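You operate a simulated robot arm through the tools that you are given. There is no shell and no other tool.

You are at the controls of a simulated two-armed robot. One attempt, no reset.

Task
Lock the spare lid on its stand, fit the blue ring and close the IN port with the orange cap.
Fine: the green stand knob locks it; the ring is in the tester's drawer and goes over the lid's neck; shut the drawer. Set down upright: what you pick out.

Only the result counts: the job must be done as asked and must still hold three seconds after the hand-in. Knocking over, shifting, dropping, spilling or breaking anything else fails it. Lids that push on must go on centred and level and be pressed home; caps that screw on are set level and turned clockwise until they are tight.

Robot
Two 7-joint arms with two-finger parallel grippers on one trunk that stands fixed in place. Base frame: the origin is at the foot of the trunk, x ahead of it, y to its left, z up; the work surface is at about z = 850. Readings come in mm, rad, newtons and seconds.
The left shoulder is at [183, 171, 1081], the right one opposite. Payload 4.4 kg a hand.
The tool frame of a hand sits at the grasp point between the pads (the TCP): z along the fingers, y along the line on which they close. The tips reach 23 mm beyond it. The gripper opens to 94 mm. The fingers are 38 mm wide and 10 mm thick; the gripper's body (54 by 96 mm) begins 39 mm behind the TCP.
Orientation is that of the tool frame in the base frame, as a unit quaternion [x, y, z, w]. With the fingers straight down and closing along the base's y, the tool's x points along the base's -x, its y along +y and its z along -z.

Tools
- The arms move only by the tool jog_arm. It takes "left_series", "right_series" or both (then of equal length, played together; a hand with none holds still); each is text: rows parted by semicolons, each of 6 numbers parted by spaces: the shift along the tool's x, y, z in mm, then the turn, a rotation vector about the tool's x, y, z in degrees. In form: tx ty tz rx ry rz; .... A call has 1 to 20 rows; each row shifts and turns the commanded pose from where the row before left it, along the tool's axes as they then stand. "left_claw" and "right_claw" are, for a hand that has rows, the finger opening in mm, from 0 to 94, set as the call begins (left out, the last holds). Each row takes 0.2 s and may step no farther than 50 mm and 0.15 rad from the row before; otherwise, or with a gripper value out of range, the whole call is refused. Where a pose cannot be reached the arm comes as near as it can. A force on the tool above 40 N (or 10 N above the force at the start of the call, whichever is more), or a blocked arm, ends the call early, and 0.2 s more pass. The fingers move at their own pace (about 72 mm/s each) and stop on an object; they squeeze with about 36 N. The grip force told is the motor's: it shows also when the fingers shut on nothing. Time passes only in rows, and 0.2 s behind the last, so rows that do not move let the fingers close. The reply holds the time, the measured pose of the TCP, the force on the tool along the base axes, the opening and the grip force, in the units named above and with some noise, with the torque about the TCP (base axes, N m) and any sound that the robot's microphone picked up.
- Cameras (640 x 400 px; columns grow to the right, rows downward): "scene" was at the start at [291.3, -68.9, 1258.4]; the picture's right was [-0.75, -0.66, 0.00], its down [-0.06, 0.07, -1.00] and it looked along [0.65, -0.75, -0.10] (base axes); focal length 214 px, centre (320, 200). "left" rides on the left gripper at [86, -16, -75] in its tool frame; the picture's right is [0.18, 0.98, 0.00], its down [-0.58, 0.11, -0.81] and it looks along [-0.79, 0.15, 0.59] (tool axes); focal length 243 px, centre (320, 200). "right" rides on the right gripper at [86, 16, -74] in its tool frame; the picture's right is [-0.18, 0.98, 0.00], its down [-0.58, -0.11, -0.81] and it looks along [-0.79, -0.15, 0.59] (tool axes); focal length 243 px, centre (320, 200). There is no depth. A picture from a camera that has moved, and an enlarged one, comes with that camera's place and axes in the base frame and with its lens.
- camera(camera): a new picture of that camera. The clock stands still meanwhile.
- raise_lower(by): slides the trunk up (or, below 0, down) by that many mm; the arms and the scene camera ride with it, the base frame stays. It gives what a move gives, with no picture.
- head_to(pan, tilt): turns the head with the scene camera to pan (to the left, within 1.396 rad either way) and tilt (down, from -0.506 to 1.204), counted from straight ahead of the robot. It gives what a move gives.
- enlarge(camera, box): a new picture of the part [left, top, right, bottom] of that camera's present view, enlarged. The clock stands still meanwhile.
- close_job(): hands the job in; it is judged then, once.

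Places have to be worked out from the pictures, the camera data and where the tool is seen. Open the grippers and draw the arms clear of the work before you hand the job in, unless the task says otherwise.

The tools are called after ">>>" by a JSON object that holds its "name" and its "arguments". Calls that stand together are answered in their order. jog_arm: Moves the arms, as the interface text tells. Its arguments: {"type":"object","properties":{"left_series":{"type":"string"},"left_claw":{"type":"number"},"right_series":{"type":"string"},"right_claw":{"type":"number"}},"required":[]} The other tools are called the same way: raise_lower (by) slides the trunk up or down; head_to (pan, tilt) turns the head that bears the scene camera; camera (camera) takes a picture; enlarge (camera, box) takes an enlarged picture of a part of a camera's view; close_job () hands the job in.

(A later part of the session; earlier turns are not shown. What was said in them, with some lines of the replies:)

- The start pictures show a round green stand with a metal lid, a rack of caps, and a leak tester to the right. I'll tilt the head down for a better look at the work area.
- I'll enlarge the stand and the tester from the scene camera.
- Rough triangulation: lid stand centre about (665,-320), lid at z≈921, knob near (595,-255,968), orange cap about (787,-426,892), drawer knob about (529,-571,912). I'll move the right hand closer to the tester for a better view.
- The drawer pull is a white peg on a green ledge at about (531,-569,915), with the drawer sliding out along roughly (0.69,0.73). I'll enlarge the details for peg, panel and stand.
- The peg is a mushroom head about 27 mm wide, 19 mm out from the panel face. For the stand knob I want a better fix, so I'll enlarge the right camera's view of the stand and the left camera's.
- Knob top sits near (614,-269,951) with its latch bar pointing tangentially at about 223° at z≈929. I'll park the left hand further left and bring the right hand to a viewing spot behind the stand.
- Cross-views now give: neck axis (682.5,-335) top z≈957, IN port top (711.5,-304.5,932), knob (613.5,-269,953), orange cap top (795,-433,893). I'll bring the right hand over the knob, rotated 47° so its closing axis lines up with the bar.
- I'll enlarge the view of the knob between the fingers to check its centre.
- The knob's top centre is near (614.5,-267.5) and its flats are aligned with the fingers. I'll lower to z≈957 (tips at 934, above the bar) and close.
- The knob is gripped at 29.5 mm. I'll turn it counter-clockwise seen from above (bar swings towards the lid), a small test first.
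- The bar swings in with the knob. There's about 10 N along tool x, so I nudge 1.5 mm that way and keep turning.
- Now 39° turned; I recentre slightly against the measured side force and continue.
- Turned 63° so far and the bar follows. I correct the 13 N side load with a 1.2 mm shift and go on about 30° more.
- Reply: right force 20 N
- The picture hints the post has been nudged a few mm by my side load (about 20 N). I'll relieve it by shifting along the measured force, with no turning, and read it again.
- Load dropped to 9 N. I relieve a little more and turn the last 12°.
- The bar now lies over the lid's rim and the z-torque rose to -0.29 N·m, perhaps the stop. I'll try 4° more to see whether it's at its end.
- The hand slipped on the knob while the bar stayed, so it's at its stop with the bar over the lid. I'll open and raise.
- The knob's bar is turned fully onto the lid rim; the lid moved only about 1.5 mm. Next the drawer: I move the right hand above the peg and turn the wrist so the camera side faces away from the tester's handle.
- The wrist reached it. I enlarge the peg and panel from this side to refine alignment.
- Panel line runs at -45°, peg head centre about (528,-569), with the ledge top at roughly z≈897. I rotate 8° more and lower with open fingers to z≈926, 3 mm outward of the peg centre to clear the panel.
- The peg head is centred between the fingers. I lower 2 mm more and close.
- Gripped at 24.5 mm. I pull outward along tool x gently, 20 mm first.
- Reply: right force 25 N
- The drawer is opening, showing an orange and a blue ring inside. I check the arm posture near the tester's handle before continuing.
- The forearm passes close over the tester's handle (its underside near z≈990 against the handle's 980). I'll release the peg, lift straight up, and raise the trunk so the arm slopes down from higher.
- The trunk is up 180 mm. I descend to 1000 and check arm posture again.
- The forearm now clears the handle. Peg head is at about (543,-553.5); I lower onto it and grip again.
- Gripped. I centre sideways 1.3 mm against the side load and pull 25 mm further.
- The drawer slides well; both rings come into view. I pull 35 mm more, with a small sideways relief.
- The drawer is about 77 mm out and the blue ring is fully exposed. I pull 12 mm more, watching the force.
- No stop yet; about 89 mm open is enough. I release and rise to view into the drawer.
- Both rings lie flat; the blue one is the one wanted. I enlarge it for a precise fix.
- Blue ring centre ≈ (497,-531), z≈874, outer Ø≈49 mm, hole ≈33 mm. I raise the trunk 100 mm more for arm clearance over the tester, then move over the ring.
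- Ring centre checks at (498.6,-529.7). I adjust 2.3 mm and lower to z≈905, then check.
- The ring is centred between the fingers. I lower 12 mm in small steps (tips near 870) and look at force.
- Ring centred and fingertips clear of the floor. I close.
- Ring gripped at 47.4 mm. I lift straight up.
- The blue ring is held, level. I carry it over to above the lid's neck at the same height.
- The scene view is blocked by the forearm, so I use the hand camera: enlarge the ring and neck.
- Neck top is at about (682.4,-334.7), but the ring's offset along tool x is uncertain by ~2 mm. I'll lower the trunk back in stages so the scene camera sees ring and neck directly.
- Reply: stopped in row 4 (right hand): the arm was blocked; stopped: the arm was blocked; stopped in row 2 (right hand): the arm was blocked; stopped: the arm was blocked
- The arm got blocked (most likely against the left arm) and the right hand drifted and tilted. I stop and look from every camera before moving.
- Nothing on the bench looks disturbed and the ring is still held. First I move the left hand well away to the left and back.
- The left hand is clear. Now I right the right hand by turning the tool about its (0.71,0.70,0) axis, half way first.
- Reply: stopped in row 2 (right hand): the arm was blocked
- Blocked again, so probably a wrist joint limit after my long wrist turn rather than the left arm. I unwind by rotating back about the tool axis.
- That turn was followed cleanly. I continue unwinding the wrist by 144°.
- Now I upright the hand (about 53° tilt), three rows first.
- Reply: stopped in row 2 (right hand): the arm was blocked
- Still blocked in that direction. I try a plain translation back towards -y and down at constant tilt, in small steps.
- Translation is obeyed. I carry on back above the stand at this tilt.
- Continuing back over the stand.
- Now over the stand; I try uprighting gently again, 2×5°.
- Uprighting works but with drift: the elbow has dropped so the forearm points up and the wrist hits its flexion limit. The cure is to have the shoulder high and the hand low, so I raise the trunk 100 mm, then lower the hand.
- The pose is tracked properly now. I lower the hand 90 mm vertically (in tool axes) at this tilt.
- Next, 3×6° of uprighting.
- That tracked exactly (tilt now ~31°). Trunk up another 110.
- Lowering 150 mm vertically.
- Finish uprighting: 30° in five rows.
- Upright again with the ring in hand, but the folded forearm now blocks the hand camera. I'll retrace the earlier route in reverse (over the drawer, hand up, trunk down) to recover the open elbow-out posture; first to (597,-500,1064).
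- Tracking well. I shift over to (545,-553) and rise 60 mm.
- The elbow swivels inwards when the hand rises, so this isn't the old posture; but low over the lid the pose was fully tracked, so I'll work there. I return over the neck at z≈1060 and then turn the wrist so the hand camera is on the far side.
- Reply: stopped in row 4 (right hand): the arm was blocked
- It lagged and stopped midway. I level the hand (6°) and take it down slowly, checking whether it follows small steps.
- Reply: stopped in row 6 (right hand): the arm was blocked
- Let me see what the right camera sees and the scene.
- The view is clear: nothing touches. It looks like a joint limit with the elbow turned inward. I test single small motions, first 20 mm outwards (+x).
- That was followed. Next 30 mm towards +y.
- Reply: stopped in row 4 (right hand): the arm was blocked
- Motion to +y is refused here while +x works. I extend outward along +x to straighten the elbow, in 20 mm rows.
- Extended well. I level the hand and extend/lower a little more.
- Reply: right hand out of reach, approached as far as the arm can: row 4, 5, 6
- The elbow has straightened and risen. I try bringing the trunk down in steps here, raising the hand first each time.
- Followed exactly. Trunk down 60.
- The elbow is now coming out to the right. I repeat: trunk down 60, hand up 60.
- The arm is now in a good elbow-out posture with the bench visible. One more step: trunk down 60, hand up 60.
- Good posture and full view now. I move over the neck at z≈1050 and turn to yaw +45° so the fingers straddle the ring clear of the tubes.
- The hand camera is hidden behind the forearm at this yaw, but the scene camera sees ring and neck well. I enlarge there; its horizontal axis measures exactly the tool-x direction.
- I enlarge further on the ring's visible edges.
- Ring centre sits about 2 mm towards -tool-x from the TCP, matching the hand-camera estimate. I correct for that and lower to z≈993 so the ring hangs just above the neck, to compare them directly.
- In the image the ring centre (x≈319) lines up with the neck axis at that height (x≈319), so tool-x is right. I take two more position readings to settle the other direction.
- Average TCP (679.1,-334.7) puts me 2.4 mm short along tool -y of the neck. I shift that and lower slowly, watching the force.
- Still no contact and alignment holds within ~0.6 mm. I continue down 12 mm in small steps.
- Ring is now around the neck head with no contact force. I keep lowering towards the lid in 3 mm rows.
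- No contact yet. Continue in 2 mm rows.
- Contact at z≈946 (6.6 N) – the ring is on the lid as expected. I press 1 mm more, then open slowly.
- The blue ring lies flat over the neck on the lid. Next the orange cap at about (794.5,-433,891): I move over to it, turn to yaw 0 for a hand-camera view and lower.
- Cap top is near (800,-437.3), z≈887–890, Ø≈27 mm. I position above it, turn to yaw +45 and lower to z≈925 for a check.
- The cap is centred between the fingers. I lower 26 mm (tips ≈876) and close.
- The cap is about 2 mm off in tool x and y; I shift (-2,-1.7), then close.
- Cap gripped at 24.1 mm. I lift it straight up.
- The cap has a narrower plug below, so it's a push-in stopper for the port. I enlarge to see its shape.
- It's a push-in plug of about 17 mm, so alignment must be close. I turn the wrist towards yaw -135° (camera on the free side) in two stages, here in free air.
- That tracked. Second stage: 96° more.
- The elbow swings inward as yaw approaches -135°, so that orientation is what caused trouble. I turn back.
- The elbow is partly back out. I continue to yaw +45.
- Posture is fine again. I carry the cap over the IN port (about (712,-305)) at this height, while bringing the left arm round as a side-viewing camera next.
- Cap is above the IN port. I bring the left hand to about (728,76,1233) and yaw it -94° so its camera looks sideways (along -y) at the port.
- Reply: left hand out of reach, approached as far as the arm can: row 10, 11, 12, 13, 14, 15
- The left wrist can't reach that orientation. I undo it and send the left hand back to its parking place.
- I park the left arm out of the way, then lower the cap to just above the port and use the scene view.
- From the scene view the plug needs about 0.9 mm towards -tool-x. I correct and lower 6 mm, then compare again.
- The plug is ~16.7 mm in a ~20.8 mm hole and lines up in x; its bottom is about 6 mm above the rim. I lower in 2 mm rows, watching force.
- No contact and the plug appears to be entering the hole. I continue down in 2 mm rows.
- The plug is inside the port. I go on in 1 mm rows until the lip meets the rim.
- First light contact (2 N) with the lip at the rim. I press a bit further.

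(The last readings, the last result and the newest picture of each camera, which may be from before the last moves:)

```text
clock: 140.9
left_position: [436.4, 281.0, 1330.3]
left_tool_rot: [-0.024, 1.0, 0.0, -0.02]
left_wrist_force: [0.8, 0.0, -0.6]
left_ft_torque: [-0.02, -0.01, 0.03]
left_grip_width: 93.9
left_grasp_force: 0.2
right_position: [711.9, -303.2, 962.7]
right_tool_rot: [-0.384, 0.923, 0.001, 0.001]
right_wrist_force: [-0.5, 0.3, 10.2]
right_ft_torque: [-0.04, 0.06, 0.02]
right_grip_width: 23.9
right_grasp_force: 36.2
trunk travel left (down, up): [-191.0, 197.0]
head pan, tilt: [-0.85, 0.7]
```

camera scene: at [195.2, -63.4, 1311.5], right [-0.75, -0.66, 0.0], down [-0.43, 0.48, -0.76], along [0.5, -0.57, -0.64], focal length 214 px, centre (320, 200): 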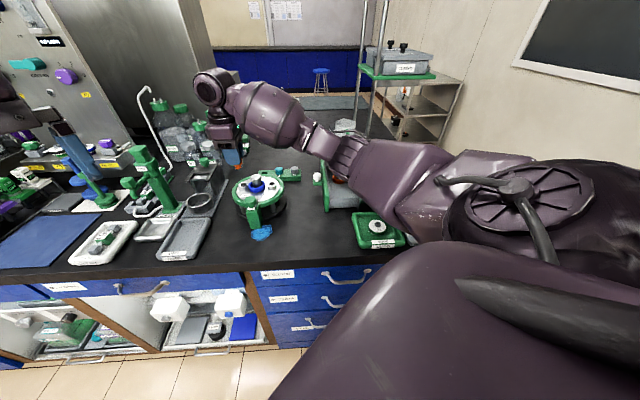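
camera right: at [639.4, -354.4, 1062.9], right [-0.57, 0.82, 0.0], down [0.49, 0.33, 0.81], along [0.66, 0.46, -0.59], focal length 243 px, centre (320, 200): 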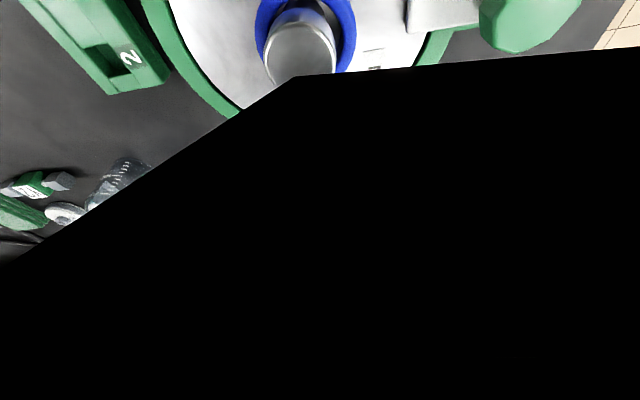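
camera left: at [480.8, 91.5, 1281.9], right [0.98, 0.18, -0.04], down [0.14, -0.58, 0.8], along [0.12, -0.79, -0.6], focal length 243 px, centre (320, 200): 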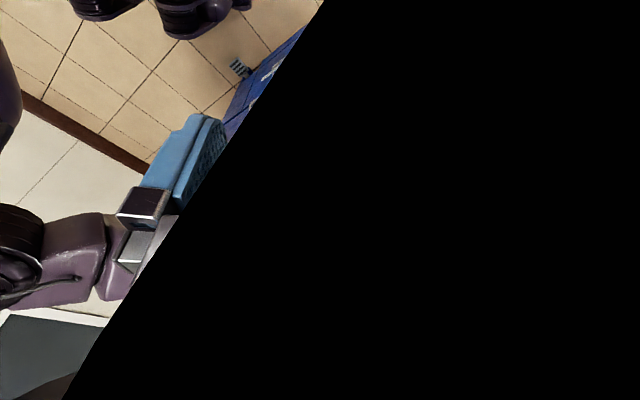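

10 N, z static. I press to about 25 N to be sure it's home.

>>> {"name": "jog_arm", "arguments": {"right_series": "0 0 1 0 0 0; 0 0 1 0 0 0; 0 0 1 0 0 0; 0 0 0 0 0 0"}}

>>> {"name": "enlarge", "arguments": {"camera": "scene", "box": [235, 165, 265, 190]}}

```text
clock: 141.9
left_position: [436.5, 281.6, 1329.1]
left_tool_rot: [-0.024, 1.0, 0.001, -0.019]
left_wrist_force: [-0.4, -0.3, -1.2]
left_ft_torque: [0.03, 0.0, 0.0]
left_grip_width: 94.0
left_grasp_force: 0.0
right_position: [712.2, -303.5, 959.2]
right_tool_rot: [-0.383, 0.924, 0.002, 0.001]
right_wrist_force: [4.7, -1.5, 22.6]
right_ft_torque: [-0.2, -0.21, 0.08]
right_grip_width: 23.8
right_grasp_force: 36.4
trunk travel left (down, up): [-191.0, 197.0]
head pan, tilt: [-0.85, 0.7]
```

```text
16.00 times, centred on (250, 178) of scene
camera zoom: at [193.7, -62.8, 1311.9], right [-0.75, -0.66, 0.0], down [-0.42, 0.48, -0.77], along [0.51, -0.57, -0.64], focal length 3432 px, centre (1440, 560)
```

zoom: 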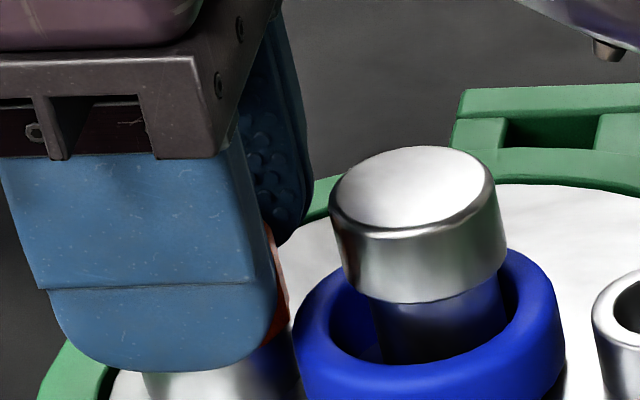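

The fingers slid slightly down the cap. I release, rise and inspect the cap's seating.

>>> {"name": "jog_arm", "arguments": {"right_series": "0 0 -2 0 0 0; 0 0 0 0 0 0; 0 0 0 0 0 0", "right_claw": 40}}

>>> {"name": "jog_arm", "arguments": {"right_series": "0 0 -10 0 0 0; 0 0 -20 0 0 0; 0 0 -25 0 0 0; 0 0 -25 0 0 0; 0 0 0 0 0 0"}}

>>> {"name": "enlarge", "arguments": {"camera": "scene", "box": [230, 160, 285, 200]}}

```text
clock: 142.7
left_position: [437.8, 280.5, 1328.9]
left_tool_rot: [-0.025, 0.999, 0.002, -0.02]
left_wrist_force: [-0.9, -0.5, -0.1]
left_ft_torque: [0.01, -0.02, 0.0]
left_grip_width: 94.1
left_grasp_force: 0.0
right_position: [712.3, -303.5, 959.4]
right_tool_rot: [-0.384, 0.924, 0.002, -0.001]
right_wrist_force: [-0.3, -0.6, -0.3]
right_ft_torque: [-0.02, 0.0, 0.0]
right_grip_width: 40.2
right_grasp_force: 0.0
trunk travel left (down, up): [-191.0, 197.0]
head pan, tilt: [-0.85, 0.7]
```

```text
clock: 143.9
left_position: [438.4, 281.0, 1328.5]
left_tool_rot: [-0.025, 0.999, 0.001, -0.021]
left_wrist_force: [-0.1, 0.8, 0.5]
left_ft_torque: [0.0, 0.02, 0.01]
left_grip_width: 94.1
left_grasp_force: 0.1
right_position: [714.9, -303.9, 1038.6]
right_tool_rot: [-0.383, 0.924, 0.003, -0.001]
right_wrist_force: [0.7, 1.1, -1.2]
right_ft_torque: [0.02, 0.04, -0.01]
right_grip_width: 39.9
right_grasp_force: 0.2
trunk travel left (down, up): [-191.0, 197.0]
head pan, tilt: [-0.85, 0.7]
```

```text
10.00 times, centred on (258, 180) of scene
camera zoom: at [195.6, -63.5, 1311.3], right [-0.75, -0.66, 0.0], down [-0.43, 0.48, -0.76], along [0.5, -0.57, -0.64], focal length 2145 px, centre (945, 400)
```

zoom: 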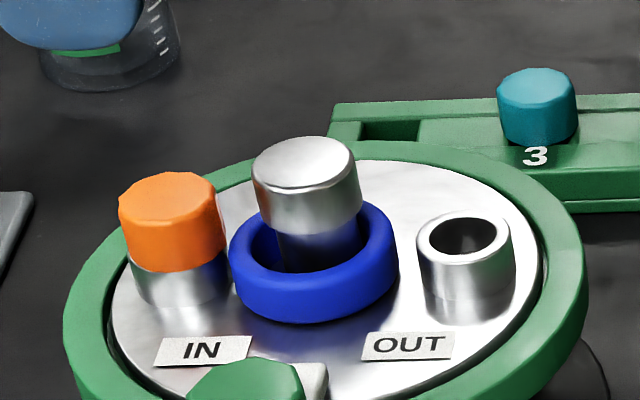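

The cap sits level on the IN port with its lip at the rim. To be sure it is pressed home, I close the fingers and press on top of it.

>>> {"name": "jog_arm", "arguments": {"right_series": "0 0 15 0 0 0; 0 0 15 0 0 0; 0 0 12 0 0 0; 0 0 8 0 0 0; 0 0 0 0 0 0", "right_claw": 0}}

>>> {"name": "enlarge", "arguments": {"camera": "scene", "box": [230, 160, 285, 200]}}

```text
clock: 145.1
left_position: [437.6, 281.6, 1328.4]
left_tool_rot: [-0.025, 0.999, 0.0, -0.02]
left_wrist_force: [-0.6, -0.4, -0.1]
left_ft_torque: [-0.01, 0.01, 0.02]
left_grip_width: 93.9
left_grasp_force: 0.1
right_position: [714.0, -304.9, 990.9]
right_tool_rot: [-0.384, 0.923, 0.002, 0.001]
right_wrist_force: [-0.3, 0.1, -0.4]
right_ft_torque: [0.02, 0.02, -0.06]
right_grip_width: 0.0
right_grasp_force: 36.0
trunk travel left (down, up): [-191.0, 197.0]
head pan, tilt: [-0.85, 0.7]
```

```text
10.00 times, centred on (258, 180) of scene
camera zoom: at [195.0, -63.3, 1311.5], right [-0.75, -0.66, 0.0], down [-0.43, 0.48, -0.77], along [0.51, -0.57, -0.64], focal length 2145 px, centre (945, 400)
```

zoom: 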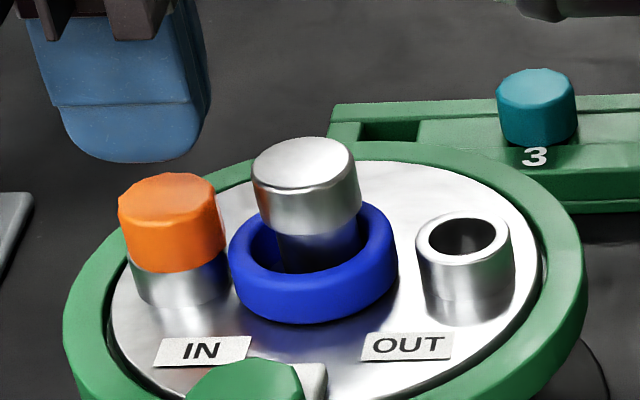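

The closed fingers seem ~3 mm off towards picture-left of the cap's centre; I shift +3 along tool x, then lower to contact.

>>> {"name": "jog_arm", "arguments": {"right_series": "3 0 5 0 0 0; 0 0 5 0 0 0; 0 0 2 0 0 0; 0 0 1 0 0 0; 0 0 1 0 0 0; 0 0 0 0 0 0"}}

>>> {"name": "enlarge", "arguments": {"camera": "scene", "box": [230, 160, 285, 200]}}

```text
clock: 146.5
left_position: [437.3, 281.0, 1328.2]
left_tool_rot: [-0.024, 1.0, 0.001, -0.02]
left_wrist_force: [-0.2, 0.0, 0.0]
left_ft_torque: [0.01, -0.02, -0.02]
left_grip_width: 94.0
left_grasp_force: 0.1
right_position: [710.4, -306.9, 976.9]
right_tool_rot: [-0.383, 0.924, 0.002, 0.001]
right_wrist_force: [0.4, -0.2, -0.6]
right_ft_torque: [0.02, -0.01, 0.0]
right_grip_width: 0.0
right_grasp_force: 36.2
trunk travel left (down, up): [-191.0, 197.0]
head pan, tilt: [-0.85, 0.7]
```

```text
10.00 times, centred on (258, 180) of scene
camera zoom: at [195.1, -63.4, 1311.5], right [-0.75, -0.66, 0.0], down [-0.43, 0.48, -0.76], along [0.51, -0.57, -0.64], focal length 2145 px, centre (945, 400)
```

zoom: 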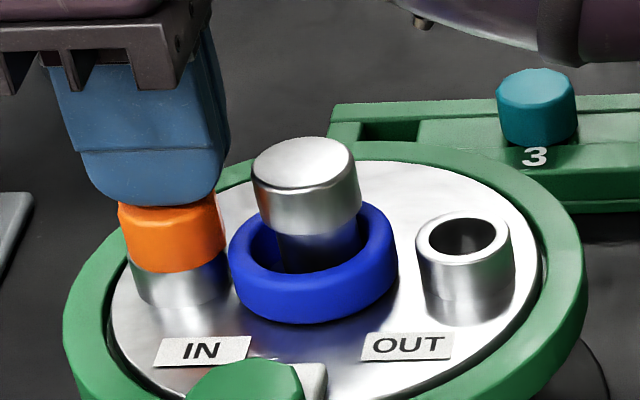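

Nearly touching. I press down in 1 mm rows.

>>> {"name": "jog_arm", "arguments": {"right_series": "1 0 1 0 0 0; 0 0 1 0 0 0; 0 0 1 0 0 0; 0 0 1 0 0 0; 0 0 1 0 0 0; 0 0 0 0 0 0"}}

```text
clock: 147.9
left_position: [436.2, 282.5, 1329.4]
left_tool_rot: [-0.025, 0.999, 0.001, -0.02]
left_wrist_force: [-0.1, -0.2, 0.1]
left_ft_torque: [0.01, 0.0, -0.02]
left_grip_width: 94.1
left_grasp_force: 0.1
right_position: [710.4, -306.6, 972.6]
right_tool_rot: [-0.383, 0.924, 0.002, 0.002]
right_wrist_force: [0.6, -1.9, 12.3]
right_ft_torque: [-0.03, -0.06, 0.01]
right_grip_width: 0.0
right_grasp_force: 35.6
trunk travel left (down, up): [-191.0, 197.0]
head pan, tilt: [-0.85, 0.7]
```

Contact at 12 N and well centred (low torque). I press to about 35 N.

>>> {"name": "jog_arm", "arguments": {"right_series": "0 0 1 0 0 0; 0 0 1 0 0 0; 0 0 1 0 0 0; 0 0 1 0 0 0; 0 0 0 0 0 0"}}

>>> {"name": "enlarge", "arguments": {"camera": "scene", "box": [230, 160, 285, 200]}}

```text
clock: 149.3
left_position: [436.1, 282.0, 1328.4]
left_tool_rot: [-0.025, 0.999, 0.001, -0.02]
left_wrist_force: [0.2, -0.3, -0.3]
left_ft_torque: [0.0, 0.03, -0.01]
left_grip_width: 94.0
left_grasp_force: 0.0
right_position: [710.6, -307.9, 972.7]
right_tool_rot: [-0.384, 0.923, 0.001, 0.005]
right_wrist_force: [-6.1, -0.3, 19.6]
right_ft_torque: [-0.07, 0.18, 0.05]
right_grip_width: 0.0
right_grasp_force: 35.9
trunk travel left (down, up): [-191.0, 197.0]
head pan, tilt: [-0.85, 0.7]
stopped in row 5 (right hand): the force on the tool passed its limit at 40 N (the readings are from after the stop); the commanded pose is now the measured one
```

```text
10.00 times, centred on (258, 180) of scene
camera zoom: at [193.4, -62.6, 1311.3], right [-0.75, -0.66, 0.0], down [-0.42, 0.48, -0.77], along [0.51, -0.57, -0.64], focal length 2145 px, centre (945, 400)
```

zoom: 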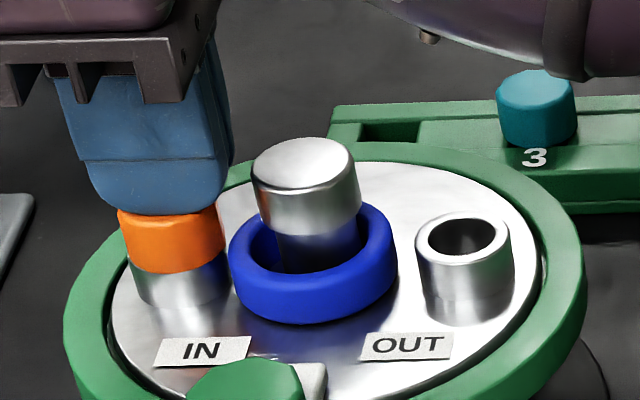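

The cap took 40 N without moving: it's home. Now I rise and go over to the drawer, turning to yaw -45° so the flat of the closed fingers can push the peg.

>>> {"name": "jog_arm", "arguments": {"right_series": "0 0 -20 0 0 0; 0 0 -30 0 0 0; 0 0 -30 0 0 0; 31 -9.2 0 0 0 0; 31 -9.2 0 0 0 0; 31 -9.2 0 0 0 0; 31 -9.2 0 0 0 0; 31 -9.2 0 0 0 0; 31 -9.2 0 0 0 0; 0 0 0 0 0 8.2; 0 0 0 0 0 8.2; 0 0 0 0 0 8.2; 0 0 0 0 0 8.2; 0 0 0 0 0 8.2; 0 0 0 0 0 8.2; 0 0 0 0 0 8.2; 0 0 0 0 0 8.2; 0 0 0 0 0 8.2; 0 0 0 0 0 8.2; 0 0 0 0 0 8.2"}}

>>> {"name": "camera", "arguments": {"camera": "scene"}}

>>> {"name": "camera", "arguments": {"camera": "right"}}

```text
clock: 153.5
left_position: [437.1, 281.6, 1328.7]
left_tool_rot: [-0.025, 0.999, 0.0, -0.02]
left_wrist_force: [0.3, 1.2, 0.1]
left_ft_torque: [-0.02, 0.01, 0.01]
left_grip_width: 93.9
left_grasp_force: 0.1
right_position: [618.9, -478.7, 1049.9]
right_tool_rot: [0.384, 0.923, 0.004, 0.0]
right_wrist_force: [-1.1, 0.3, 0.6]
right_ft_torque: [0.0, -0.02, 0.0]
right_grip_width: 0.0
right_grasp_force: 36.4
trunk travel left (down, up): [-191.0, 197.0]
head pan, tilt: [-0.85, 0.7]
```

```text
taken
camera scene: at [195.0, -63.4, 1311.5], right [-0.75, -0.66, 0.0], down [-0.43, 0.48, -0.76], along [0.51, -0.57, -0.64], focal length 214 px, centre (320, 200)
```

scene: 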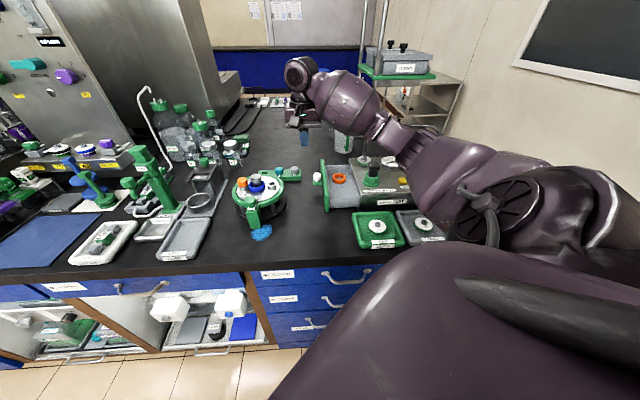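

```text
taken
camera right: at [568.8, -405.6, 1124.2], right [0.83, 0.56, 0.01], down [0.33, -0.49, 0.8], along [0.46, -0.66, -0.59], focal length 243 px, centre (320, 200)
```

right: 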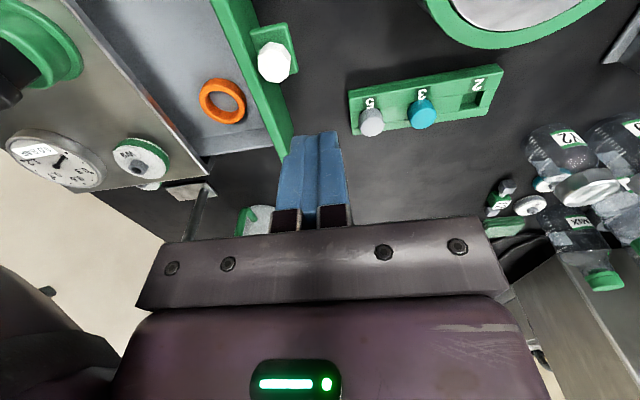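

Peg is at about (593,-503), and the hand is 35 mm outside it along the push line. I raise the trunk 90 mm for forearm clearance over the tester, then lower beside the peg.

>>> {"name": "raise_lower", "arguments": {"by": 90}}

>>> {"name": "jog_arm", "arguments": {"right_series": "0 0 35 0 0 0; 0 0 35 0 0 0; 0 0 35 0 0 0; 0 0 35 0 0 0; 0 0 30 0 0 0; 0 0 20 0 0 0; 0 0 0 0 0 0"}}

>>> {"name": "camera", "arguments": {"camera": "scene"}}

>>> {"name": "camera", "arguments": {"camera": "right"}}

```text
clock: 154.7
left_position: [438.8, 281.1, 1419.3]
left_tool_rot: [-0.024, 0.999, 0.002, -0.021]
left_wrist_force: [0.0, 0.0, 0.1]
left_ft_torque: [0.02, 0.01, -0.04]
left_grip_width: 94.0
left_grasp_force: 0.0
right_position: [619.5, -478.5, 1137.3]
right_tool_rot: [0.383, 0.924, 0.003, 0.001]
right_wrist_force: [-0.7, -0.2, -0.7]
right_ft_torque: [-0.02, 0.02, 0.0]
right_grip_width: 0.0
right_grasp_force: 36.3
trunk travel left (down, up): [-281.0, 107.0]
head pan, tilt: [-0.85, 0.7]
```

```text
clock: 156.3
left_position: [436.7, 280.5, 1418.6]
left_tool_rot: [-0.024, 1.0, 0.001, -0.02]
left_wrist_force: [-0.7, -0.6, 0.6]
left_ft_torque: [0.01, -0.01, 0.02]
left_grip_width: 94.0
left_grasp_force: 0.1
right_position: [619.4, -477.9, 947.1]
right_tool_rot: [0.384, 0.923, 0.003, 0.001]
right_wrist_force: [0.5, -0.7, 0.4]
right_ft_torque: [0.03, -0.01, -0.03]
right_grip_width: 0.1
right_grasp_force: 36.0
trunk travel left (down, up): [-281.0, 107.0]
head pan, tilt: [-0.85, 0.7]
```

```text
taken
camera scene: at [130.7, -63.3, 1407.9], right [-0.75, -0.66, 0.0], down [-0.43, 0.48, -0.77], along [0.51, -0.57, -0.64], focal length 214 px, centre (320, 200)
```

scene: 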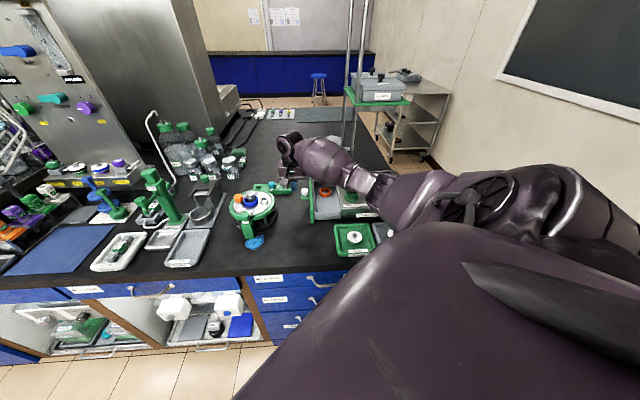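

```text
taken
camera right: at [569.0, -405.2, 1022.6], right [0.83, 0.56, 0.01], down [0.33, -0.49, 0.8], along [0.46, -0.66, -0.59], focal length 243 px, centre (320, 200)
```

right: 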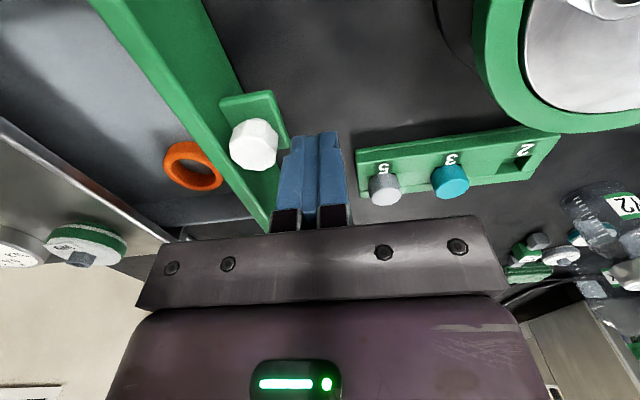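

I lower beside the peg to z≈926, aligned laterally, then push along -tool-y, 60 mm first.

>>> {"name": "jog_arm", "arguments": {"right_series": "2.4 0 11 0 0 0; 0 0 10 0 0 0; 0 -5 0 0 0 0; 0 -5 0 0 0 0; 0 -5 0 0 0 0; 0 -5 0 0 0 0; 0 -5 0 0 0 0; 0 -5 0 0 0 0; 0 -5 0 0 0 0; 0 -5 0 0 0 0; 0 -5 0 0 0 0; 0 -5 0 0 0 0; 0 0 0 0 0 0"}}

>>> {"name": "enlarge", "arguments": {"camera": "scene", "box": [270, 120, 410, 260]}}

>>> {"name": "camera", "arguments": {"camera": "right"}}

```text
clock: 159.1
left_position: [438.6, 280.3, 1419.4]
left_tool_rot: [-0.025, 0.999, 0.0, -0.021]
left_wrist_force: [0.0, 1.1, 0.1]
left_ft_torque: [-0.01, 0.01, 0.01]
left_grip_width: 93.9
left_grasp_force: 0.1
right_position: [580.7, -510.9, 927.3]
right_tool_rot: [0.384, 0.923, 0.004, 0.0]
right_wrist_force: [-0.2, 0.0, 0.1]
right_ft_torque: [0.01, -0.02, -0.04]
right_grip_width: 0.0
right_grasp_force: 36.3
trunk travel left (down, up): [-281.0, 107.0]
head pan, tilt: [-0.85, 0.7]
```

```text
2.86 times, centred on (340, 190) of scene
camera zoom: at [130.9, -63.4, 1407.9], right [-0.75, -0.66, 0.0], down [-0.43, 0.48, -0.76], along [0.5, -0.57, -0.64], focal length 613 px, centre (263, 229)
```

zoom: 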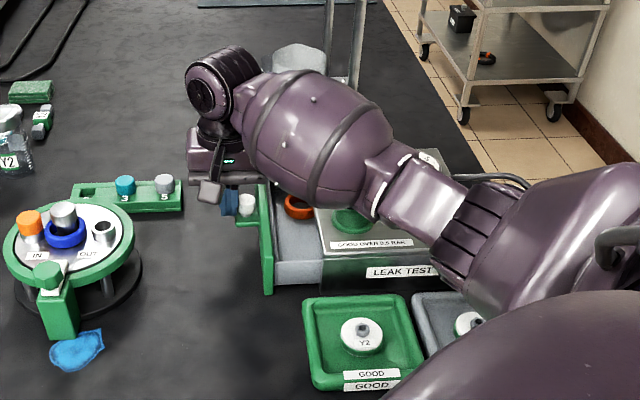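

```text
taken
camera right: at [531.5, -437.8, 1002.4], right [0.83, 0.56, 0.01], down [0.33, -0.49, 0.8], along [0.46, -0.66, -0.59], focal length 243 px, centre (320, 200)
```

right: 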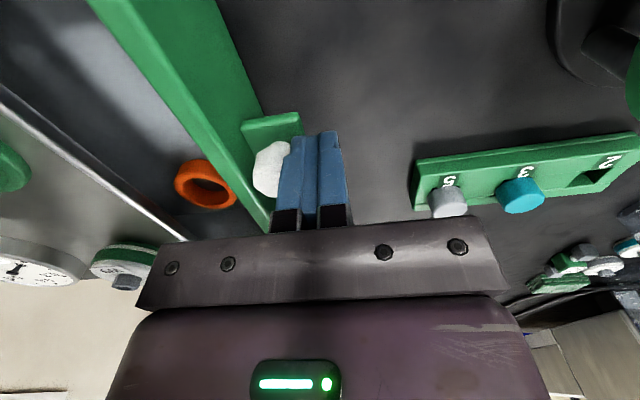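

The drawer slides in. I push 45 mm more.

>>> {"name": "jog_arm", "arguments": {"right_series": "0 -5 0 0 0 0; 0 -5 0 0 0 0; 0 -5 0 0 0 0; 0 -5 0 0 0 0; 0 -5 0 0 0 0; 0 -5 0 0 0 0; 0 -5 0 0 0 0; 0 -5 0 0 0 0; 0 -5 0 0 0 0; 0 0 0 0 0 0"}}

>>> {"name": "enlarge", "arguments": {"camera": "scene", "box": [270, 120, 410, 260]}}

>>> {"name": "camera", "arguments": {"camera": "right"}}

```text
clock: 161.3
left_position: [436.8, 280.8, 1419.4]
left_tool_rot: [-0.025, 0.999, 0.0, -0.02]
left_wrist_force: [-0.4, 0.2, -0.7]
left_ft_torque: [0.0, -0.03, 0.03]
left_grip_width: 93.9
left_grasp_force: 0.1
right_position: [549.8, -542.1, 926.2]
right_tool_rot: [0.383, 0.924, 0.004, 0.0]
right_wrist_force: [0.0, 0.4, -0.2]
right_ft_torque: [0.01, 0.0, 0.01]
right_grip_width: 0.0
right_grasp_force: 36.0
trunk travel left (down, up): [-281.0, 107.0]
head pan, tilt: [-0.85, 0.7]
```

```text
2.86 times, centred on (340, 190) of scene
camera zoom: at [130.9, -63.3, 1407.9], right [-0.75, -0.66, 0.0], down [-0.43, 0.48, -0.76], along [0.5, -0.57, -0.64], focal length 613 px, centre (263, 229)
```

zoom: 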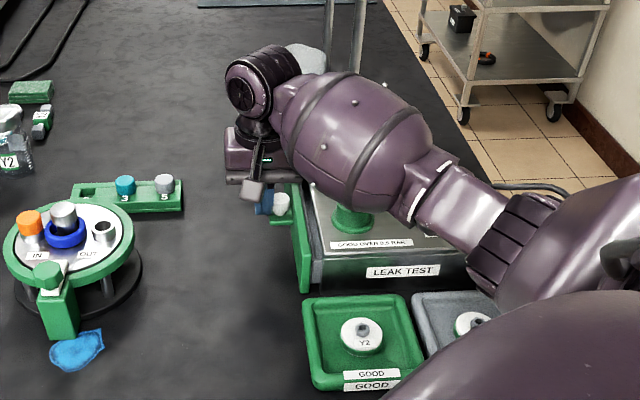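

```text
taken
camera right: at [499.6, -469.7, 1002.2], right [0.83, 0.56, 0.01], down [0.33, -0.49, 0.8], along [0.46, -0.66, -0.59], focal length 243 px, centre (320, 200)
```

right: 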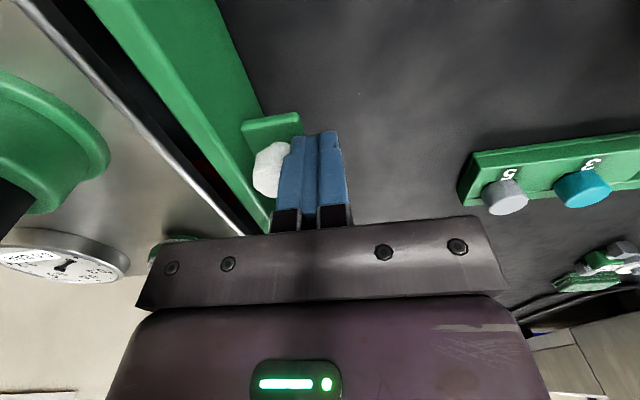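

About 10 mm remains. I push in 1.5–2 mm rows watching for the stop.

>>> {"name": "jog_arm", "arguments": {"right_series": "0 -2 0 0 0 0; 0 -2 0 0 0 0; 0 -2 0 0 0 0; 0 -1.5 0 0 0 0; 0 0 0 0 0 0"}}

>>> {"name": "enlarge", "arguments": {"camera": "right", "box": [60, 0, 320, 240]}}

```text
clock: 162.5
left_position: [436.4, 282.5, 1419.2]
left_tool_rot: [-0.024, 1.0, 0.001, -0.02]
left_wrist_force: [1.0, -0.1, 0.4]
left_ft_torque: [-0.03, 0.0, 0.03]
left_grip_width: 94.0
left_grasp_force: 0.1
right_position: [546.1, -546.6, 926.2]
right_tool_rot: [0.383, 0.924, 0.003, 0.0]
right_wrist_force: [-1.0, -0.8, 0.5]
right_ft_torque: [0.01, 0.0, 0.02]
right_grip_width: 0.0
right_grasp_force: 36.3
trunk travel left (down, up): [-281.0, 107.0]
head pan, tilt: [-0.85, 0.7]
```

```text
1.67 times, centred on (190, 120) of right
camera zoom: at [494.8, -474.3, 1002.3], right [0.83, 0.56, 0.01], down [0.33, -0.49, 0.81], along [0.46, -0.66, -0.59], focal length 404 px, centre (537, 333)
```

zoom: 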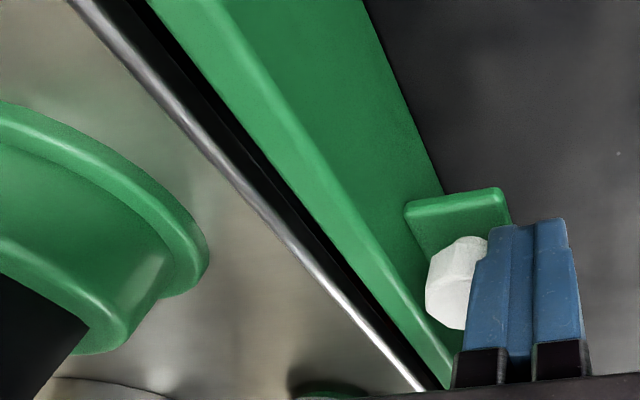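

Still a small gap and no resistance; a few more small steps.

>>> {"name": "jog_arm", "arguments": {"right_series": "0 -1 0 0 0 0; 0 -1 0 0 0 0; 0 -1 0 0 0 0; 0 -1 0 0 0 0; 0 0 0 0 0 0"}}

>>> {"name": "enlarge", "arguments": {"camera": "right", "box": [60, 0, 320, 240]}}

```text
clock: 163.7
left_position: [438.8, 281.3, 1419.1]
left_tool_rot: [-0.024, 1.0, 0.0, -0.02]
left_wrist_force: [0.1, -1.3, -0.7]
left_ft_torque: [-0.01, -0.02, 0.02]
left_grip_width: 94.2
left_grasp_force: 0.0
right_position: [541.3, -550.8, 926.6]
right_tool_rot: [0.383, 0.924, 0.003, 0.0]
right_wrist_force: [-0.4, 0.7, -0.7]
right_ft_torque: [0.03, -0.01, 0.0]
right_grip_width: 0.0
right_grasp_force: 35.6
trunk travel left (down, up): [-281.0, 107.0]
head pan, tilt: [-0.85, 0.7]
```

```text
1.67 times, centred on (190, 120) of right
camera zoom: at [492.1, -477.8, 1001.9], right [0.83, 0.56, 0.01], down [0.33, -0.49, 0.8], along [0.46, -0.66, -0.59], focal length 404 px, centre (537, 333)
```

zoom: 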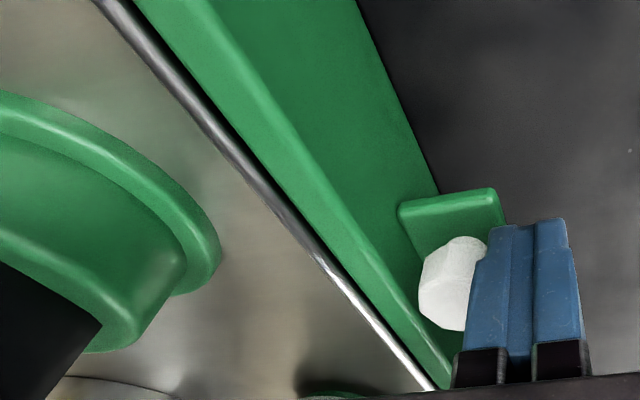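

The gap is nearly closed. A few more millimetres.

>>> {"name": "jog_arm", "arguments": {"right_series": "0 -1 0 0 0 0; 0 -1 0 0 0 0; 0 -1 0 0 0 0; 0 0 0 0 0 0"}}

>>> {"name": "enlarge", "arguments": {"camera": "right", "box": [60, 0, 320, 240]}}

```text
clock: 164.7
left_position: [438.7, 282.0, 1419.1]
left_tool_rot: [-0.024, 0.999, 0.0, -0.022]
left_wrist_force: [-0.8, -0.1, -0.1]
left_ft_torque: [0.01, 0.02, -0.02]
left_grip_width: 94.0
left_grasp_force: 0.1
right_position: [540.8, -551.8, 926.5]
right_tool_rot: [0.383, 0.924, 0.004, 0.001]
right_wrist_force: [7.8, 7.0, -1.3]
right_ft_torque: [0.02, -0.05, 0.02]
right_grip_width: 0.0
right_grasp_force: 35.8
trunk travel left (down, up): [-281.0, 107.0]
head pan, tilt: [-0.85, 0.7]
```

```text
1.67 times, centred on (190, 120) of right
camera zoom: at [490.6, -479.4, 1002.7], right [0.83, 0.56, 0.01], down [0.33, -0.49, 0.8], along [0.46, -0.66, -0.59], focal length 404 px, centre (537, 333)
```

zoom: 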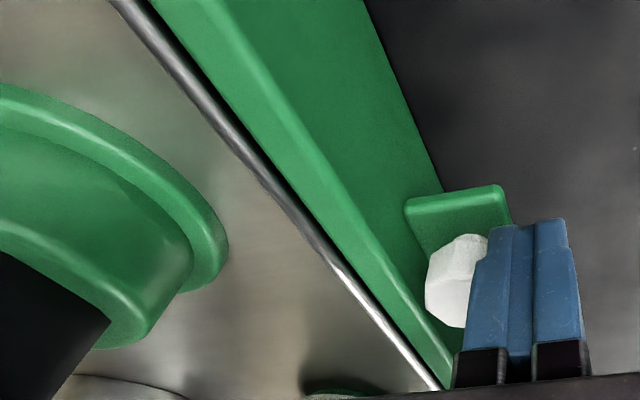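

The stop is reached (10 N) and the gap is shut: the drawer is closed. I back off and rise.

>>> {"name": "jog_arm", "arguments": {"right_series": "0 4 0 0 0 0; 0 12 0 0 0 0; 0 15 0 0 0 0; 0 0 -30 0 0 0; 0 0 -40 0 0 0; 0 0 -40 0 0 0; 0 0 -40 0 0 0; 0 0 -40 0 0 0; 0 0 -40 0 0 0; 0 0 0 0 0 0", "right_claw": 60}}

>>> {"name": "camera", "arguments": {"camera": "scene"}}

>>> {"name": "enlarge", "arguments": {"camera": "scene", "box": [215, 160, 325, 260]}}

>>> {"name": "enlarge", "arguments": {"camera": "scene", "box": [290, 150, 420, 260]}}

```text
clock: 165.3
left_position: [439.8, 281.1, 1417.9]
left_tool_rot: [-0.024, 0.999, 0.0, -0.022]
left_wrist_force: [0.4, -0.3, -0.2]
left_ft_torque: [0.01, -0.02, 0.03]
left_grip_width: 93.9
left_grasp_force: 0.1
right_position: [556.9, -535.5, 928.5]
right_tool_rot: [0.379, 0.925, 0.012, 0.005]
right_wrist_force: [30.2, 18.7, -7.7]
right_ft_torque: [0.29, -0.37, 0.33]
right_grip_width: 45.2
right_grasp_force: 0.1
trunk travel left (down, up): [-281.0, 107.0]
head pan, tilt: [-0.85, 0.7]
stopped in row 3 (right hand): the force on the tool passed its limit at 42 N (the readings are from after the stop); the commanded pose is now the measured one
```

```text
taken
camera scene: at [133.5, -62.5, 1407.6], right [-0.75, -0.66, 0.0], down [-0.43, 0.48, -0.76], along [0.5, -0.58, -0.64], focal length 214 px, centre (320, 200)
```

scene: 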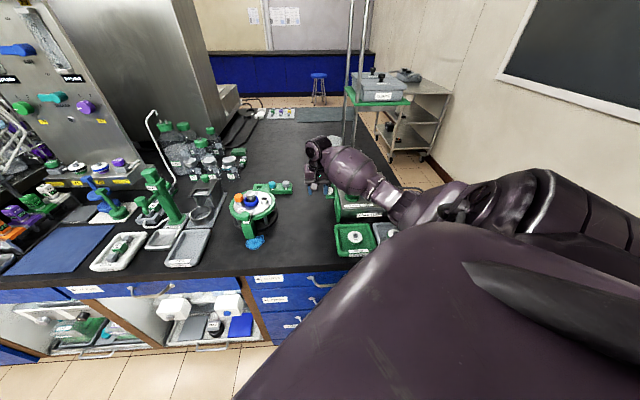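

```text
4.00 times, centred on (270, 210) of scene
camera zoom: at [133.5, -62.5, 1407.6], right [-0.75, -0.66, 0.0], down [-0.43, 0.48, -0.76], along [0.5, -0.58, -0.64], focal length 858 px, centre (520, 160)
```

zoom: 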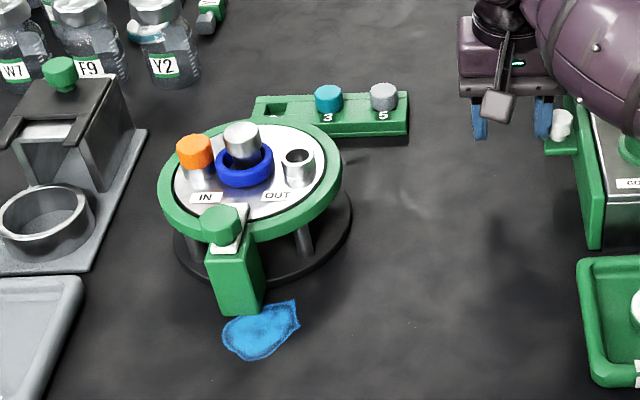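

```text
3.64 times, centred on (355, 205) of scene
camera zoom: at [133.5, -62.5, 1407.6], right [-0.75, -0.66, 0.0], down [-0.43, 0.48, -0.76], along [0.5, -0.58, -0.64], focal length 780 px, centre (193, 182)
```

zoom: 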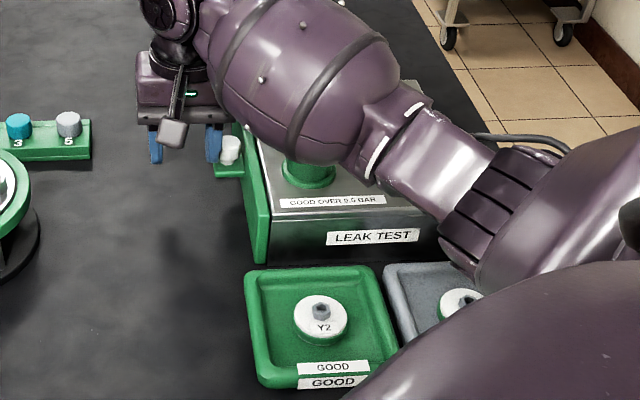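

Opening the fingers at the same time pressed one against the peg (42 N) – I must back straight off. I move away along the push line first, then rise.

>>> {"name": "jog_arm", "arguments": {"right_series": "0 12 0 0 0 0; 0 12 0 0 0 0; 0 6 0 0 0 0; 0 0 -30 0 0 0; 0 0 -40 0 0 0; 0 0 -40 0 0 0; 0 0 -40 0 0 0; 0 0 0 0 0 0"}}

>>> {"name": "enlarge", "arguments": {"camera": "scene", "box": [270, 120, 410, 260]}}

>>> {"name": "camera", "arguments": {"camera": "right"}}

```text
clock: 167.1
left_position: [439.3, 281.1, 1419.2]
left_tool_rot: [-0.025, 0.999, 0.001, -0.021]
left_wrist_force: [-0.2, -0.6, -0.7]
left_ft_torque: [-0.01, 0.04, 0.0]
left_grip_width: 93.8
left_grasp_force: 0.1
right_position: [572.8, -520.5, 1078.5]
right_tool_rot: [0.382, 0.924, 0.007, 0.002]
right_wrist_force: [0.2, -0.4, 0.5]
right_ft_torque: [-0.01, 0.03, 0.0]
right_grip_width: 59.9
right_grasp_force: 0.1
trunk travel left (down, up): [-281.0, 107.0]
head pan, tilt: [-0.85, 0.7]
```

```text
2.86 times, centred on (340, 190) of scene
camera zoom: at [131.4, -63.6, 1407.7], right [-0.75, -0.66, 0.0], down [-0.43, 0.48, -0.76], along [0.5, -0.57, -0.64], focal length 613 px, centre (263, 229)
```

zoom: 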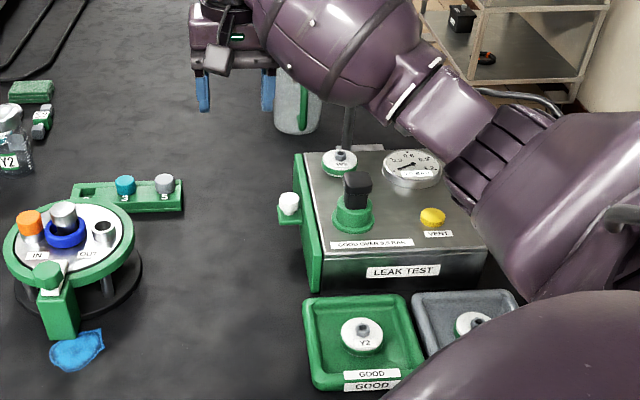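

```text
taken
camera right: at [521.5, -448.6, 1154.3], right [0.82, 0.57, 0.01], down [0.33, -0.5, 0.8], along [0.46, -0.66, -0.59], focal length 243 px, centre (320, 200)
```

right: 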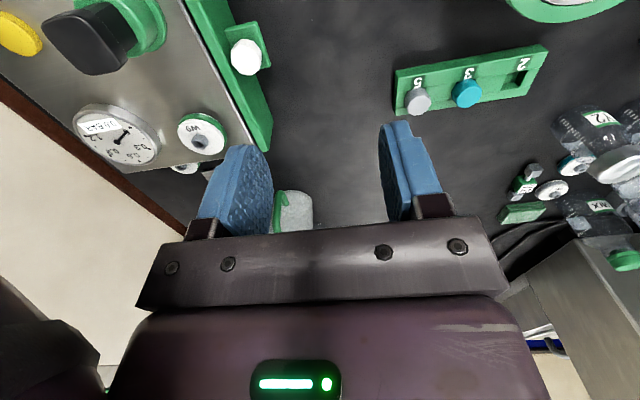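

The tester's label is at the same pixel as before, so it didn't shift. I zoom in on the closed drawer and on the stand.

>>> {"name": "enlarge", "arguments": {"camera": "scene", "box": [325, 165, 395, 230]}}

>>> {"name": "enlarge", "arguments": {"camera": "scene", "box": [220, 175, 300, 245]}}

>>> {"name": "enlarge", "arguments": {"camera": "right", "box": [130, 0, 330, 160]}}

```text
6.15 times, centred on (360, 198) of scene
camera zoom: at [131.4, -63.6, 1407.7], right [-0.75, -0.66, 0.0], down [-0.43, 0.48, -0.76], along [0.5, -0.57, -0.64], focal length 1320 px, centre (74, 215)
```

zoom: 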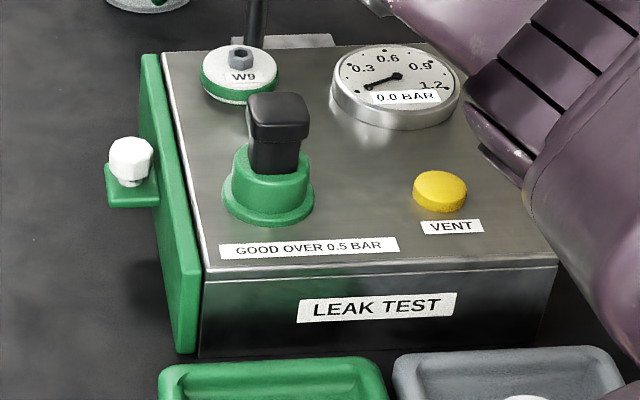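

```text
5.71 times, centred on (260, 210) of scene
camera zoom: at [131.4, -63.6, 1407.7], right [-0.75, -0.66, 0.0], down [-0.43, 0.48, -0.76], along [0.5, -0.57, -0.64], focal length 1226 px, centre (663, 143)
```

zoom: 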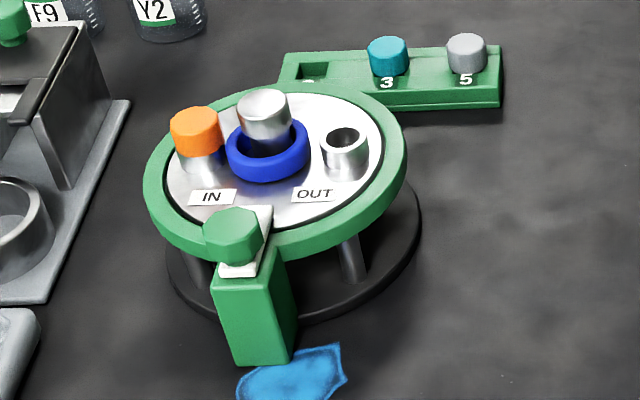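

```text
2.50 times, centred on (230, 80) of right
camera zoom: at [521.5, -448.6, 1154.3], right [0.82, 0.57, 0.01], down [0.33, -0.5, 0.8], along [0.46, -0.66, -0.59], focal length 606 px, centre (545, 500)
```

zoom: 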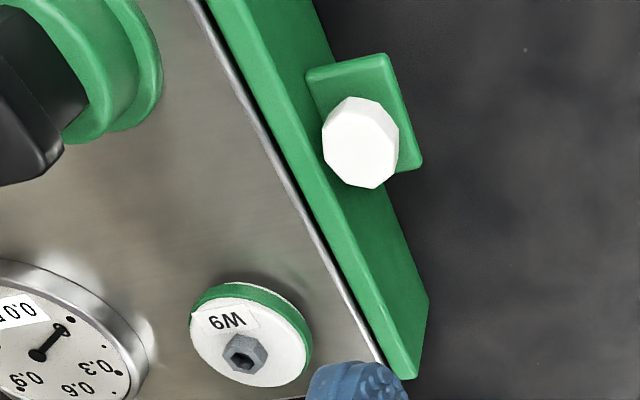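

Drawer is flush, ring and cap are in place, and the lock bar lies over the lid. I open the right gripper fully and draw it up and back before handing in.

>>> {"name": "jog_arm", "arguments": {"right_series": "0 0 -30 0 0 0; 0 0 -30 0 0 0; 0 -20 -20 0 0 0; 0 -20 0 0 0 0; 0 0 0 0 0 0", "right_claw": 90}}

>>> {"name": "camera", "arguments": {"camera": "scene"}}

>>> {"name": "enlarge", "arguments": {"camera": "scene", "box": [235, 180, 290, 230]}}

```text
clock: 168.3
left_position: [439.1, 282.1, 1418.3]
left_tool_rot: [-0.024, 1.0, 0.0, -0.019]
left_wrist_force: [-0.7, -0.5, 0.1]
left_ft_torque: [0.0, -0.02, -0.01]
left_grip_width: 94.0
left_grasp_force: 0.0
right_position: [541.4, -550.5, 1157.6]
right_tool_rot: [0.38, 0.925, 0.007, 0.002]
right_wrist_force: [-0.4, 0.8, -0.2]
right_ft_torque: [-0.01, -0.02, 0.04]
right_grip_width: 89.6
right_grasp_force: 0.1
trunk travel left (down, up): [-281.0, 107.0]
head pan, tilt: [-0.85, 0.7]
```

```text
taken
camera scene: at [130.8, -63.2, 1407.9], right [-0.75, -0.66, 0.0], down [-0.43, 0.48, -0.77], along [0.5, -0.57, -0.64], focal length 214 px, centre (320, 200)
```

scene: 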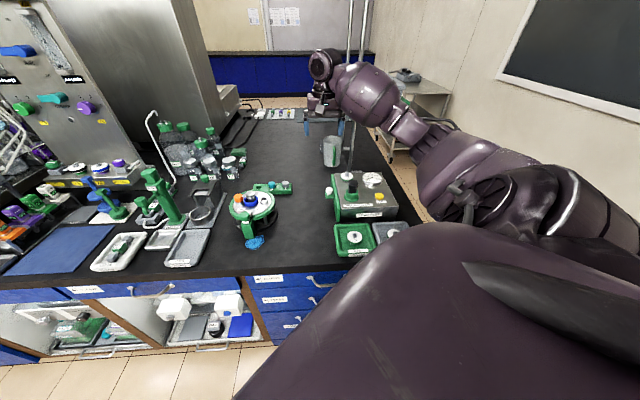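

```text
8.00 times, centred on (262, 205) of scene
camera zoom: at [130.8, -63.2, 1407.9], right [-0.75, -0.66, 0.0], down [-0.43, 0.48, -0.77], along [0.5, -0.57, -0.64], focal length 1716 px, centre (780, 160)
```

zoom: 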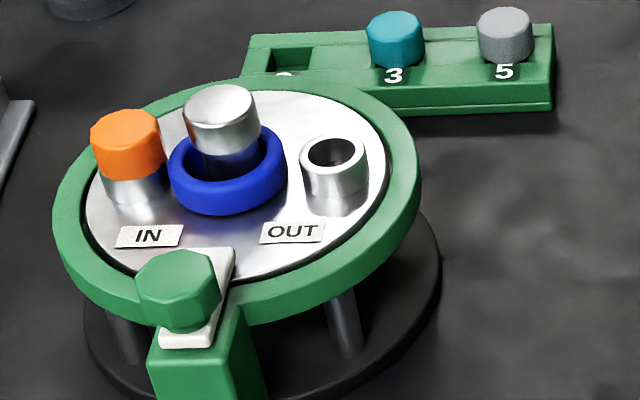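

Everything reads as asked: the knob is turned to its stop with the bar over the lid, the blue ring is flat around the neck, and the orange cap is pressed home in IN. The drawer is shut and the arms are clear with grippers open, so I hand in.

>>> {"name": "close_job", "arguments": {}}

```text
The job is handed in.
```

The job is handed in. As far as the pictures and readings show, every part of it is done:

- **Lid:** the green knob is turned to its stop, and its bar lies over the lid's rim.
- **Blue ring:** it lies flat over the lid's neck, on the lid.
- **Orange cap:** its plug is in the IN port. I pressed it from the top to about 40 N and it did not move further.
- **Drawer:** it is shut flush, with the orange ring still inside.

Three things happened along the way that could matter to the judging:

- **Stand shift:** turning the knob nudged the stand a few millimetres at the post and about 1.5 mm at the lid.
- **Arm stall:** while I carried the ring, the right arm stalled and drifted left over the bench. Nothing looked disturbed in the pictures afterwards.
- **Push on the tester:** after I shut the drawer, opening the fingers pressed on its peg with about 42 N. The tester's label was at the same spot in the picture before and after, so I judge it did not move.

Both arms are clear of the work with grippers open.
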